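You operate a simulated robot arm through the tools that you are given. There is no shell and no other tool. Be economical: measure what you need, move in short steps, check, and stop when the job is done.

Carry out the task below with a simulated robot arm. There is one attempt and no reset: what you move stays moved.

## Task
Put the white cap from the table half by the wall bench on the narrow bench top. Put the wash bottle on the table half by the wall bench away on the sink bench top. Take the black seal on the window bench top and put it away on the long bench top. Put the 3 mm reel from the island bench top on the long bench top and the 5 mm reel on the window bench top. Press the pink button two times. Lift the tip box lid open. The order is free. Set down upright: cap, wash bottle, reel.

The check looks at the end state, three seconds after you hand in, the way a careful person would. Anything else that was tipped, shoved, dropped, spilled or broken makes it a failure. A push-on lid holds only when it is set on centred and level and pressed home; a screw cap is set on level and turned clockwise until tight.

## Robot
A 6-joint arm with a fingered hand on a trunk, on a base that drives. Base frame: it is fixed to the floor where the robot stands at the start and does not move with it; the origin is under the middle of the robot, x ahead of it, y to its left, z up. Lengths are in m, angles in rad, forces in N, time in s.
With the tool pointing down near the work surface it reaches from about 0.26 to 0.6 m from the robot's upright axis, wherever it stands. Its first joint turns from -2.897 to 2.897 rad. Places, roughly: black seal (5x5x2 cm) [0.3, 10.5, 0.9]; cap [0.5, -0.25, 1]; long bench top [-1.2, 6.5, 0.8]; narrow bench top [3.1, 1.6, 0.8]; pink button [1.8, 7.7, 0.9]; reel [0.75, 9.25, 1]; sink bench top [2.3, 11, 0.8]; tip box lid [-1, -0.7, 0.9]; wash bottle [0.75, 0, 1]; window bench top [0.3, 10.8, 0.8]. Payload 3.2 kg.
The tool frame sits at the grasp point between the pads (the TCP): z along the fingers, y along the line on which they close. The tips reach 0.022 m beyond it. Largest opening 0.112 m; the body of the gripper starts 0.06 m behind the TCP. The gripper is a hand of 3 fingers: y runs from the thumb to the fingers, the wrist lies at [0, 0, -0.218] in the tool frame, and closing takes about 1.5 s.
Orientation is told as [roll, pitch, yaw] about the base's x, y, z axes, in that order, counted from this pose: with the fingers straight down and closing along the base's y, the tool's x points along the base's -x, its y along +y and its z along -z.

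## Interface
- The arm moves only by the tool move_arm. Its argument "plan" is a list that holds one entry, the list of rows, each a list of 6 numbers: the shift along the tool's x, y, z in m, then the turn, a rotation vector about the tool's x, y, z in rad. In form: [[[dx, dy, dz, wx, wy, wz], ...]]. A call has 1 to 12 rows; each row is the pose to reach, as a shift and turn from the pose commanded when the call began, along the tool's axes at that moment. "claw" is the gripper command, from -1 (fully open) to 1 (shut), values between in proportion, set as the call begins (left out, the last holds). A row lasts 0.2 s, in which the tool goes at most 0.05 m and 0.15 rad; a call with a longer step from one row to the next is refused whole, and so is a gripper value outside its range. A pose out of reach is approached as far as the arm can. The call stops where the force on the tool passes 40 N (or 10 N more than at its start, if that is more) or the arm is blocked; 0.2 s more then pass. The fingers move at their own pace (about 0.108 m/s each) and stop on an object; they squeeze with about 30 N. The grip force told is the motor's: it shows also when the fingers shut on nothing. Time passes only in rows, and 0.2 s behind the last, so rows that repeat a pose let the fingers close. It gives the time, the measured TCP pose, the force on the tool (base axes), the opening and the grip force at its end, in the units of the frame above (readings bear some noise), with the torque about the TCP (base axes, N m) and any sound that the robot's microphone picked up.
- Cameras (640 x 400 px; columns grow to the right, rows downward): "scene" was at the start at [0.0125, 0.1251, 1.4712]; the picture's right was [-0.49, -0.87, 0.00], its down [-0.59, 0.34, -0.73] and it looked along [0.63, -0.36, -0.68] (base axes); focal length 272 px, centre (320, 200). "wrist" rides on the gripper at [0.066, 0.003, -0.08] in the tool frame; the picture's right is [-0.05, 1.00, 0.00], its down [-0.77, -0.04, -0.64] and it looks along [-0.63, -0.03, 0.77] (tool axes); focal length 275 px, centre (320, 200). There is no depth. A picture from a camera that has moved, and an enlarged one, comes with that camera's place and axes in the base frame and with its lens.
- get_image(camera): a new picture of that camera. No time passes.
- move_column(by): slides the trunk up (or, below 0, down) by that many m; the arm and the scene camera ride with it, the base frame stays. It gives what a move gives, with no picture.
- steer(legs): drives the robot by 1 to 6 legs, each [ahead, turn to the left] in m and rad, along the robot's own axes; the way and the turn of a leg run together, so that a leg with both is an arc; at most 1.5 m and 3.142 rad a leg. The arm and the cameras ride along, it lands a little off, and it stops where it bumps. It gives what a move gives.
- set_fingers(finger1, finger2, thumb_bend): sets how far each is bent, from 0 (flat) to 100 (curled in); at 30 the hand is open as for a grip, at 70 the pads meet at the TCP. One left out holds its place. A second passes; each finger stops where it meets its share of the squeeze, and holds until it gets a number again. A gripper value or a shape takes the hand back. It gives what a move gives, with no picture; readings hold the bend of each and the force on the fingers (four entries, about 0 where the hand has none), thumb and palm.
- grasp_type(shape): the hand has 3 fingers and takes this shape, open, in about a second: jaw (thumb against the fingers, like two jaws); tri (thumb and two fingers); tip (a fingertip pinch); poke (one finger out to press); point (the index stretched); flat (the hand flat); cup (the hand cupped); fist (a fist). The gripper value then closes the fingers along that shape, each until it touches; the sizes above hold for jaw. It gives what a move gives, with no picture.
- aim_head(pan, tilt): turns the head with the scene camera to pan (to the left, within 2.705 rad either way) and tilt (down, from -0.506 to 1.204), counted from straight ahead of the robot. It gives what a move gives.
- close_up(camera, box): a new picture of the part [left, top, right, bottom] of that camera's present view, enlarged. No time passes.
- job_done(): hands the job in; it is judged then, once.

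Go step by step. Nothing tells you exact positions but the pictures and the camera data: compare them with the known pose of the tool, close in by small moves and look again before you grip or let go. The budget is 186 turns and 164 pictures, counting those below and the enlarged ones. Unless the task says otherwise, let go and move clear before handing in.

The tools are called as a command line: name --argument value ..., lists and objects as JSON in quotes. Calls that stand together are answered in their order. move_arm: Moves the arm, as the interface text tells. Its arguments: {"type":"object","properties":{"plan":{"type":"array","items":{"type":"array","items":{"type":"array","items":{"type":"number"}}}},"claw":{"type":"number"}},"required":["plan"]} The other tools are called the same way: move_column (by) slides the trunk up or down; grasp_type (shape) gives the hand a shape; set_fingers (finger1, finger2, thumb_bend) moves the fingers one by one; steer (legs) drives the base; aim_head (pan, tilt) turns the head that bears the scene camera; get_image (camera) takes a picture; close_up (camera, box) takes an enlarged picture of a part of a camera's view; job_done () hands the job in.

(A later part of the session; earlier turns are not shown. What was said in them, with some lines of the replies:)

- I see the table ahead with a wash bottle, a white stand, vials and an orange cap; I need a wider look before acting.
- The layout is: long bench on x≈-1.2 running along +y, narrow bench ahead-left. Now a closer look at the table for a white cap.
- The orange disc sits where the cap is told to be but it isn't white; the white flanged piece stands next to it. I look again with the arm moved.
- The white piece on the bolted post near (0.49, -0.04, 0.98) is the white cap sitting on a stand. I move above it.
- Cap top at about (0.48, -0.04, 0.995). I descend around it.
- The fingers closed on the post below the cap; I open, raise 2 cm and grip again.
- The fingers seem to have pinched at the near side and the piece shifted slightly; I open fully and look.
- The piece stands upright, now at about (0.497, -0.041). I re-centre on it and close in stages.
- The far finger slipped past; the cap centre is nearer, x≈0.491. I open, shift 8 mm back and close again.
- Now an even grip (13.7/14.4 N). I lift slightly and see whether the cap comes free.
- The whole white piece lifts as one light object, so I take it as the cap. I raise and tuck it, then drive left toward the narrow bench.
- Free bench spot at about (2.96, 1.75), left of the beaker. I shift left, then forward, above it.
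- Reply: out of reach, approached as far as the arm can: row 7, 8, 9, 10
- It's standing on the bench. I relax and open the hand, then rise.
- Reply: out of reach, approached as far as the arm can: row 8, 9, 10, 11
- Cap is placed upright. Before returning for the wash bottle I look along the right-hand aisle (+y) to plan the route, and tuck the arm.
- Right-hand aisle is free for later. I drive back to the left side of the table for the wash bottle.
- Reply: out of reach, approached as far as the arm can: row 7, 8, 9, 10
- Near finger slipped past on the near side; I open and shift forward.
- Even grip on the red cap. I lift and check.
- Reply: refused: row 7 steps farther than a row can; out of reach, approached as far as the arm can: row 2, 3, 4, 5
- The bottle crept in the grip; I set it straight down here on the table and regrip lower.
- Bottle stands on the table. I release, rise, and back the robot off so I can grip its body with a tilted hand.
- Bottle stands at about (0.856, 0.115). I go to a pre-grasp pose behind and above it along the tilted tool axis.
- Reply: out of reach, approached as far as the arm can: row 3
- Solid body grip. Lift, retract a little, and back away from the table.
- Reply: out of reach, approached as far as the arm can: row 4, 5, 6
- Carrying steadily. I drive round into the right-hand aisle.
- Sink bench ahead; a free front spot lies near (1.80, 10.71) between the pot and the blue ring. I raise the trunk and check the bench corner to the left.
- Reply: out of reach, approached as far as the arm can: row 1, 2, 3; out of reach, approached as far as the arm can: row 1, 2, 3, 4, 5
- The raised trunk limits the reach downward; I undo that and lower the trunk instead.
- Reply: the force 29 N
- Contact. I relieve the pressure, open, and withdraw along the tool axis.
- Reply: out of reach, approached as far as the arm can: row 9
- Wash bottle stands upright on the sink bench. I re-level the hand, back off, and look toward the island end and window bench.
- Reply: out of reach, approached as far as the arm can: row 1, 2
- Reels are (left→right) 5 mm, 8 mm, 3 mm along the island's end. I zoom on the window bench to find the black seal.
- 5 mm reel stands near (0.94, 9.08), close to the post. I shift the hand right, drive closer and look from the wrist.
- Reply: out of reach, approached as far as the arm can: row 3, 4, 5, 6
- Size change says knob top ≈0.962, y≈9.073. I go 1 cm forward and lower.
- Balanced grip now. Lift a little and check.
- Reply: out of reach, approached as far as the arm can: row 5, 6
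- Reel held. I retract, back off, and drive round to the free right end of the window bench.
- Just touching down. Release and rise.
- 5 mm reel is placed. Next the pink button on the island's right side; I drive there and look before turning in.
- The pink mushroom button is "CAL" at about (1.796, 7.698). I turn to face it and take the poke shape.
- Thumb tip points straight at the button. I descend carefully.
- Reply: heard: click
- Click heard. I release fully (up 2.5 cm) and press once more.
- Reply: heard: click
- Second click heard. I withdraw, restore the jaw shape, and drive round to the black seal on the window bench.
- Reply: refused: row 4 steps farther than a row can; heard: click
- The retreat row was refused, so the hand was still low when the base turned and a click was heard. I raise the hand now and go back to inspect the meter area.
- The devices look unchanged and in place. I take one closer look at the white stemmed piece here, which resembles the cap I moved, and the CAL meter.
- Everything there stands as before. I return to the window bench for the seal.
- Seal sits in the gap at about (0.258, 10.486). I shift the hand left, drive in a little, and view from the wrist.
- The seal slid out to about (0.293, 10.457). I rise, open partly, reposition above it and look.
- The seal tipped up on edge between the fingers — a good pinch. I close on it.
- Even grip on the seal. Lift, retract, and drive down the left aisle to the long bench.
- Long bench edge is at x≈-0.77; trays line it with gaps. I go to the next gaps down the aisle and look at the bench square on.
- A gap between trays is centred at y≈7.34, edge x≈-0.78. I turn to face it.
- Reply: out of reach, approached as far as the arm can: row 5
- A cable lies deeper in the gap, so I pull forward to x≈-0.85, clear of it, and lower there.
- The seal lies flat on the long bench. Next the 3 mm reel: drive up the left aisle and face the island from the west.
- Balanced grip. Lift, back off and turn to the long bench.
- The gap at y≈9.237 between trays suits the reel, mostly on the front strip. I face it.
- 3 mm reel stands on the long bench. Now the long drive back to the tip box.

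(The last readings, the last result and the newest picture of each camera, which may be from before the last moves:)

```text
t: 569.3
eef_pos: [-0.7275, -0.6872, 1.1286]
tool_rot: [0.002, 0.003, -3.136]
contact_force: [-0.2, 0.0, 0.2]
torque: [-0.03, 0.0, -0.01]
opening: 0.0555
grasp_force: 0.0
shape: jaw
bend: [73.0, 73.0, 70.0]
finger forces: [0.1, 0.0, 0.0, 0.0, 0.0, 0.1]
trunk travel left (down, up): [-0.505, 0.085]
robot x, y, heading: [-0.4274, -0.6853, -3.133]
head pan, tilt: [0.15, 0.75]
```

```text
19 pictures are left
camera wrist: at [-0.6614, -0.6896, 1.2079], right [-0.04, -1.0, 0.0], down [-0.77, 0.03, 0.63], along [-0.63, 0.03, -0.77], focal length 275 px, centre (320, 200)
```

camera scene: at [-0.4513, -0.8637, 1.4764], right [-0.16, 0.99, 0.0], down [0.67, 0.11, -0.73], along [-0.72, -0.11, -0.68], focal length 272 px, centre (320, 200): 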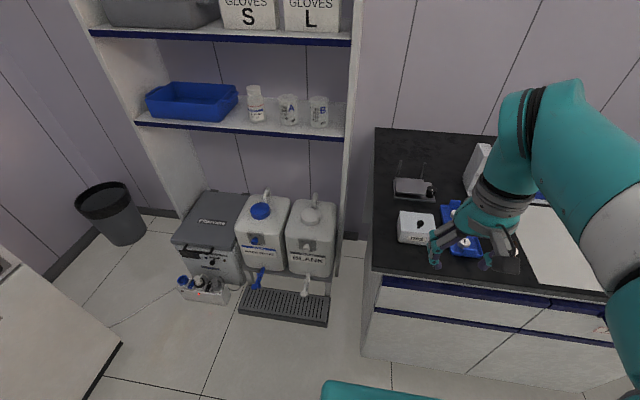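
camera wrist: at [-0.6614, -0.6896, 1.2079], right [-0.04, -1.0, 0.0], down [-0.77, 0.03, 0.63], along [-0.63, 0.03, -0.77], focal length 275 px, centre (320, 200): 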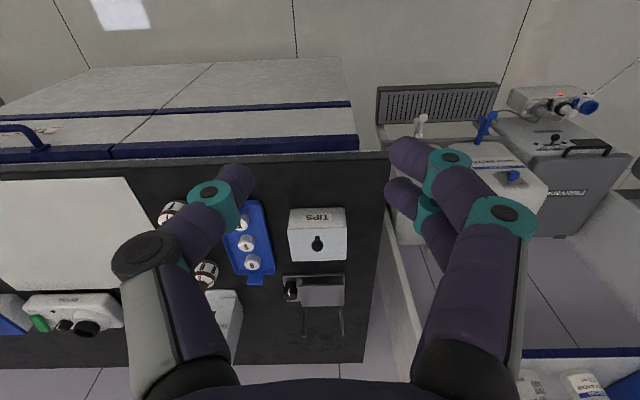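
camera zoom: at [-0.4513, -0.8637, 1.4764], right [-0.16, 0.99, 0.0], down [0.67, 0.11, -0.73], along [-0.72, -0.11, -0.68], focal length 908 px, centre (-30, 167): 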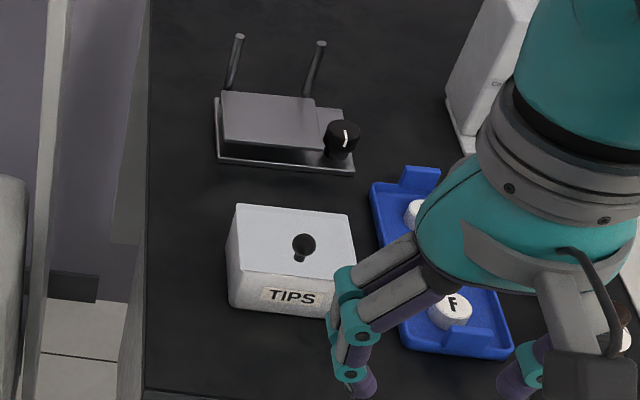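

The tip box stands near (-1.0, -0.67) with a ball knob near the front of its lid, so the hinge is at the back. I drive closer and prepare a two-digit pinch (one finger flat, out of the way).

steer --legs '[[0.08, 0]]'

move_arm --plan '[[[-0.04, -0.004, 0, 0, 0, 0], [-0.08, -0.008, 0, 0, 0, 0], [-0.12, -0.012, 0, 0, 0, 0], [-0.16, -0.016, 0.02, 0, 0, 0], [-0.175, -0.016, 0.06, 0, 0, 0], [-0.175, -0.016, 0.1, 0, 0, 0], [-0.175, -0.016, 0.13, 0, 0, 0], [-0.175, -0.016, 0.13, 0, 0, 0]]]'

set_fingers --finger1 5 --finger2 50 --thumb_bend 50

get_image --camera "wrist"

```text
t: 570.3
eef_pos: [-0.8076, -0.6872, 1.1288]
tool_rot: [0.001, 0.004, -3.137]
contact_force: [-0.6, -0.3, 1.0]
torque: [0.01, 0.01, -0.02]
opening: 0.0554
grasp_force: 0.2
shape: jaw
bend: [73.0, 73.0, 70.0]
finger forces: [0.0, 0.0, 0.0, 0.0, 0.0, 0.1]
trunk travel left (down, up): [-0.505, 0.085]
robot x, y, heading: [-0.5118, -0.6844, -3.131]
head pan, tilt: [0.15, 0.75]
```

```text
t: 572.1
eef_pos: [-0.9811, -0.6747, 0.9968]
tool_rot: [0.002, 0.0, -3.136]
contact_force: [-0.2, 0.0, 0.9]
torque: [0.0, 0.0, -0.02]
opening: 0.0558
grasp_force: 0.0
shape: jaw
bend: [73.0, 73.0, 70.0]
finger forces: [0.0, 0.0, 0.1, 0.0, 0.1, 0.0]
trunk travel left (down, up): [-0.505, 0.085]
robot x, y, heading: [-0.5102, -0.684, -3.133]
head pan, tilt: [0.15, 0.75]
```

```text
t: 573.1
eef_pos: [-0.9815, -0.6735, 0.9973]
tool_rot: [0.002, 0.001, -3.138]
contact_force: [0.2, 0.3, 1.3]
torque: [-0.01, -0.01, 0.0]
opening: 0.1051
grasp_force: 0.1
shape: fingers
bend: [5.0, 50.0, 50.0]
finger forces: [0.0, 0.1, 0.0, 0.0, 0.0, 0.0]
trunk travel left (down, up): [-0.505, 0.085]
robot x, y, heading: [-0.5081, -0.6868, -3.132]
head pan, tilt: [0.15, 0.75]
```

```text
18 pictures are left
camera wrist: at [-0.915, -0.6763, 1.0766], right [-0.04, -1.0, 0.0], down [-0.77, 0.03, 0.63], along [-0.63, 0.03, -0.77], focal length 275 px, centre (320, 200)
```

wrist: 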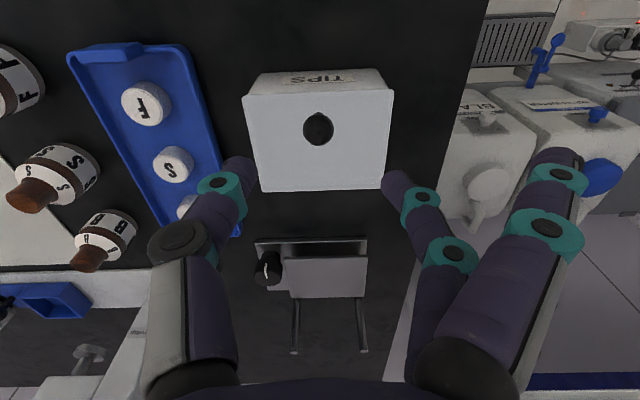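

move_arm --plan '[[[0, -0.001, 0.03, 0, 0, 0], [0, -0.001, 0.05, 0, 0, 0], [0, -0.001, 0.06, 0, 0, 0], [0, -0.001, 0.06, 0, 0, 0]]]'

set_fingers --finger1 5 --finger2 66 --thumb_bend 66

get_image --camera "wrist"

```text
t: 574.1
eef_pos: [-0.9813, -0.6725, 0.9375]
tool_rot: [0.002, 0.002, -3.136]
contact_force: [-0.4, 0.6, -0.6]
torque: [-0.01, -0.01, 0.02]
opening: 0.1051
grasp_force: 0.1
shape: fingers
bend: [5.0, 50.0, 50.0]
finger forces: [0.1, 0.0, 0.0, 0.0, 0.0, 0.0]
trunk travel left (down, up): [-0.505, 0.085]
robot x, y, heading: [-0.5099, -0.6852, -3.134]
head pan, tilt: [0.15, 0.75]
```

```text
t: 575.1
eef_pos: [-0.98, -0.6725, 0.937]
tool_rot: [0.002, 0.002, -3.136]
contact_force: [0.7, -0.2, 0.0]
torque: [0.01, -0.04, -0.01]
opening: 0.0846
grasp_force: 1.0
shape: fingers
bend: [5.0, 64.0, 65.0]
finger forces: [0.0, 0.9, 0.0, 0.0, 0.9, 0.1]
trunk travel left (down, up): [-0.505, 0.085]
robot x, y, heading: [-0.5075, -0.6875, -3.134]
head pan, tilt: [0.15, 0.75]
```

```text
17 pictures are left
camera wrist: at [-0.9145, -0.6752, 1.0171], right [-0.04, -1.0, 0.0], down [-0.77, 0.03, 0.63], along [-0.63, 0.03, -0.77], focal length 275 px, centre (320, 200)
```

wrist: 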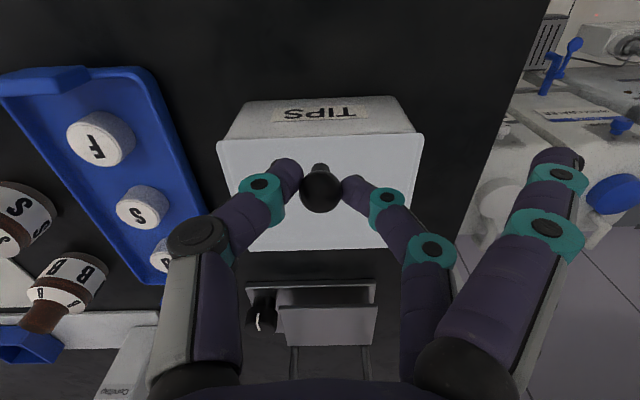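

Ball held between thumb and one finger. I tighten and lift along the lid's arc.

set_fingers --finger1 5 --finger2 76 --thumb_bend 76

move_arm --plan '[[[-0.004, 0, -0.008, 0, 0, 0], [-0.009, 0, -0.016, 0, 0, 0], [-0.015, 0, -0.023, 0, 0, 0], [-0.022, 0, -0.029, 0, 0, 0], [-0.03, 0, -0.034, 0, 0, 0], [-0.038, 0, -0.038, 0, 0, 0]]]'

get_image --camera "wrist"

```text
t: 576.1
eef_pos: [-0.9806, -0.6715, 0.9381]
tool_rot: [0.003, 0.002, -3.137]
contact_force: [-1.8, 3.7, -0.5]
torque: [0.09, 0.0, 0.0]
opening: 0.0812
grasp_force: 9.0
shape: fingers
bend: [5.0, 71.0, 69.0]
finger forces: [0.0, 8.5, 0.1, 0.0, 9.4, 0.0]
trunk travel left (down, up): [-0.505, 0.085]
robot x, y, heading: [-0.5122, -0.6877, -3.136]
head pan, tilt: [0.15, 0.75]
```

```text
t: 577.5
eef_pos: [-1.0186, -0.6695, 0.975]
tool_rot: [0.003, 0.002, -3.134]
contact_force: [1.6, 0.8, 0.7]
torque: [0.09, -0.08, 0.08]
opening: 0.078
grasp_force: 12.9
shape: fingers
bend: [5.0, 71.0, 73.0]
finger forces: [0.0, 9.7, 0.0, 0.0, 16.0, 0.0]
trunk travel left (down, up): [-0.505, 0.085]
robot x, y, heading: [-0.5103, -0.6857, -3.139]
head pan, tilt: [0.15, 0.75]
```

```text
16 pictures are left
camera wrist: at [-0.9523, -0.6729, 1.0547], right [-0.04, -1.0, 0.0], down [-0.77, 0.03, 0.63], along [-0.63, 0.03, -0.77], focal length 275 px, centre (320, 200)
```

wrist: 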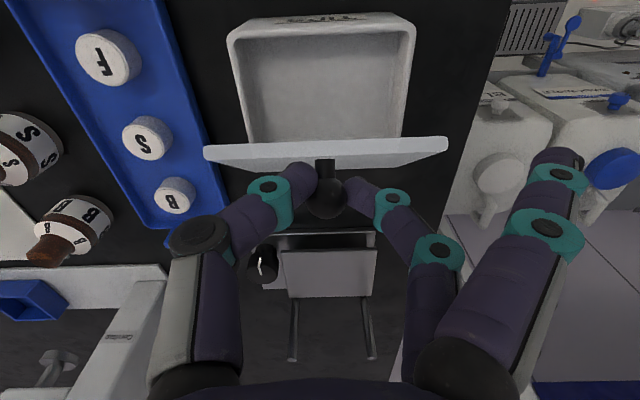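

The lid opens nicely. I continue the arc past vertical.

move_arm --plan '[[[-0.008, 0, -0.003, 0, 0, 0], [-0.017, 0, -0.005, 0, 0, 0], [-0.026, 0, -0.006, 0, 0, 0], [-0.0355, 0, -0.0055, 0, 0, 0], [-0.044, 0, -0.004, 0, 0, 0], [-0.053, 0, -0.001, 0, 0, 0], [-0.061, 0, 0.003, 0, 0, 0], [-0.069, 0, 0.008, 0, 0, 0]]]'

get_image --camera "wrist"

close_up --camera "scene" --box '[360, 140, 500, 270]'

```text
t: 579.3
eef_pos: [-1.083, -0.6697, 0.9714]
tool_rot: [0.001, -0.005, -3.141]
contact_force: [26.8, 7.3, 28.0]
torque: [0.16, -0.31, -0.05]
opening: 0.0757
grasp_force: 21.5
shape: fingers
bend: [5.0, 73.0, 76.0]
finger forces: [0.0, 10.3, 0.0, 0.1, 32.9, 0.0]
trunk travel left (down, up): [-0.505, 0.085]
robot x, y, heading: [-0.5094, -0.6835, -3.131]
head pan, tilt: [0.15, 0.75]
```

```text
15 pictures are left
camera wrist: at [-1.0162, -0.672, 1.0511], right [-0.04, -1.0, 0.0], down [-0.77, 0.03, 0.64], along [-0.64, 0.03, -0.77], focal length 275 px, centre (320, 200)
```

wrist: 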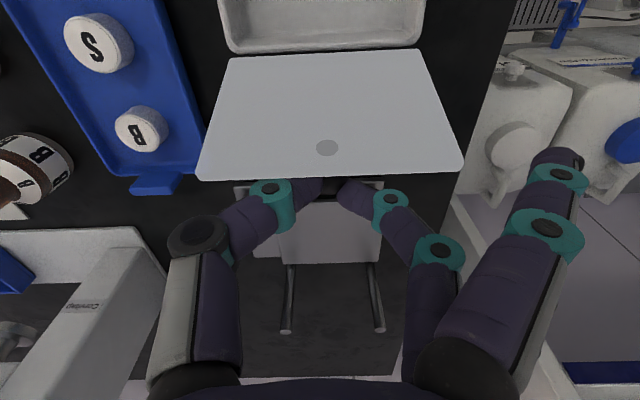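

```text
3.08 times, centred on (430, 205) of scene
camera zoom: at [-0.5213, -0.8635, 1.477], right [-0.16, 0.99, 0.0], down [0.67, 0.11, -0.74], along [-0.73, -0.11, -0.68], focal length 838 px, centre (-18, 185)
```

zoom: 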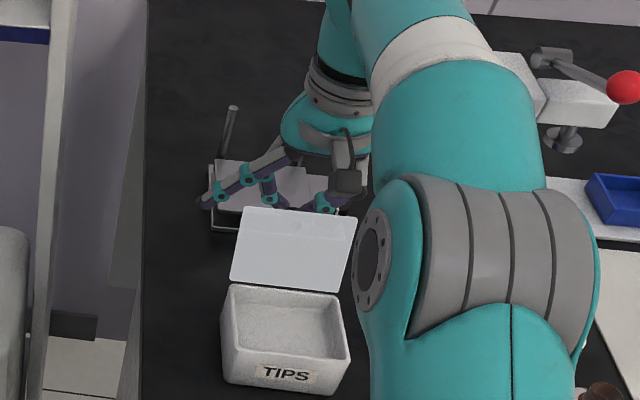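

The lid is past vertical and against its stop. I ease off and open the fingers.

move_arm --plan '[[[0.003, 0, -0.003, 0, 0, 0], [0.005, 0, -0.004, 0, 0, 0]]]'

set_fingers --finger1 5 --finger2 45 --thumb_bend 45

get_image --camera "wrist"

```text
t: 579.9
eef_pos: [-1.0809, -0.6702, 0.9737]
tool_rot: [0.002, -0.002, -3.136]
contact_force: [6.4, 6.9, 19.7]
torque: [0.16, -0.02, -0.06]
opening: 0.0769
grasp_force: 18.9
shape: fingers
bend: [5.0, 73.0, 75.0]
finger forces: [0.0, 10.0, 0.0, 0.0, 26.5, 0.1]
trunk travel left (down, up): [-0.505, 0.085]
robot x, y, heading: [-0.51, -0.6848, -3.134]
head pan, tilt: [0.15, 0.75]
```

```text
t: 580.9
eef_pos: [-1.0816, -0.6721, 0.972]
tool_rot: [0.002, 0.003, -3.136]
contact_force: [0.4, 0.1, -0.1]
torque: [-0.02, 0.0, 0.0]
opening: 0.1124
grasp_force: 0.2
shape: fingers
bend: [5.0, 45.0, 45.0]
finger forces: [0.0, 0.0, 0.1, 0.0, 0.1, 0.1]
trunk travel left (down, up): [-0.505, 0.085]
robot x, y, heading: [-0.5088, -0.6877, -3.132]
head pan, tilt: [0.15, 0.75]
```

```text
13 pictures are left
camera wrist: at [-1.0161, -0.6743, 1.0514], right [-0.04, -1.0, 0.0], down [-0.77, 0.03, 0.63], along [-0.63, 0.03, -0.77], focal length 275 px, centre (320, 200)
```

wrist: 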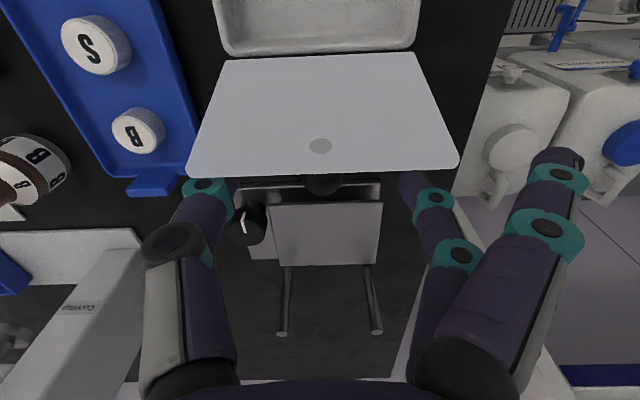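

Lid stays open. I move the hand slightly back away from it, then straight up and out.

move_arm --plan '[[[-0.01, 0, 0, 0, 0, 0], [-0.02, 0, -0.002, 0, 0, 0], [-0.03, 0, -0.005, 0, 0, 0], [-0.033, 0, -0.02, 0, 0, 0], [-0.033, 0, -0.05, 0, 0, 0], [-0.033, 0, -0.09, 0, 0, 0], [-0.033, 0, -0.13, 0, 0, 0], [-0.02, 0, -0.17, 0, 0, 0], [0.02, 0, -0.18, 0, 0, 0], [0.06, 0, -0.18, 0, 0, 0], [0.1, 0, -0.18, 0, 0, 0], [0.14, 0, -0.18, 0, 0, 0]]]'

close_up --camera "scene" --box '[360, 140, 500, 270]'

```text
t: 583.5
eef_pos: [-0.9454, -0.675, 1.1507]
tool_rot: [0.002, 0.0, -3.137]
contact_force: [0.5, 0.4, 0.9]
torque: [0.0, 0.01, -0.02]
opening: 0.1125
grasp_force: 0.1
shape: fingers
bend: [5.0, 45.0, 45.0]
finger forces: [0.1, 0.0, 0.1, 0.1, 0.0, 0.1]
out of reach, approached as far as the arm can: row 3, 4, 5, 6, 7, 8, 9, 10
trunk travel left (down, up): [-0.505, 0.085]
robot x, y, heading: [-0.5101, -0.6851, -3.136]
head pan, tilt: [0.15, 0.75]
```

```text
3.08 times, centred on (430, 205) of scene
camera zoom: at [-0.5283, -0.8644, 1.4763], right [-0.16, 0.99, 0.0], down [0.67, 0.11, -0.73], along [-0.72, -0.12, -0.68], focal length 838 px, centre (-18, 185)
```

zoom: 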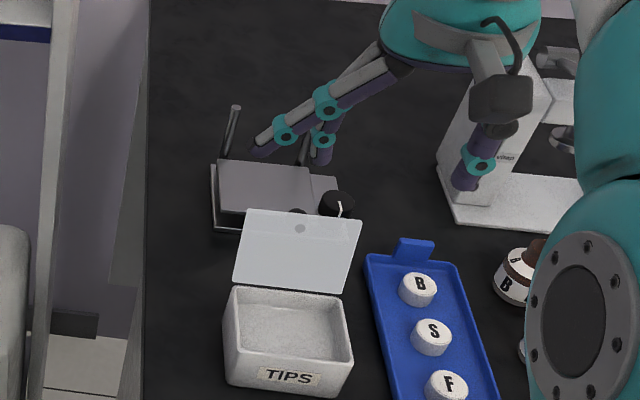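

The tip box lid stands open and the hand is clear of it. I'm handing in with one open doubt: an extra click was heard while the base turned with the hand still low near the meter, so another button or the pink one may have been touched. A later look showed nothing displaced there.

job_done

```text
The job is handed in.
```

I handed in with every step carried out, but the pink button or a neighbouring one may have been pressed once more than asked.

- **Extra click:** after the two presses, a retract move was refused. The hand was still low when the base turned, and I heard one more click. I went back to look: the displays read the same and nothing had shifted, but I couldn't tell which button clicked.
- **Cap:** I took the white stemmed piece with the bolted base to be the white cap. No other loose white cap was visible on that table. It stands upright on the narrow bench top.
- **Wash bottle:** it stands upright on the sink bench top.
- **Reels:** the 5 mm reel is upright on the window bench top and the 3 mm reel is upright on the long bench top.
- **Black seal:** it lies flat on the long bench top.
- **Tip box lid:** it is open and stays open by itself.
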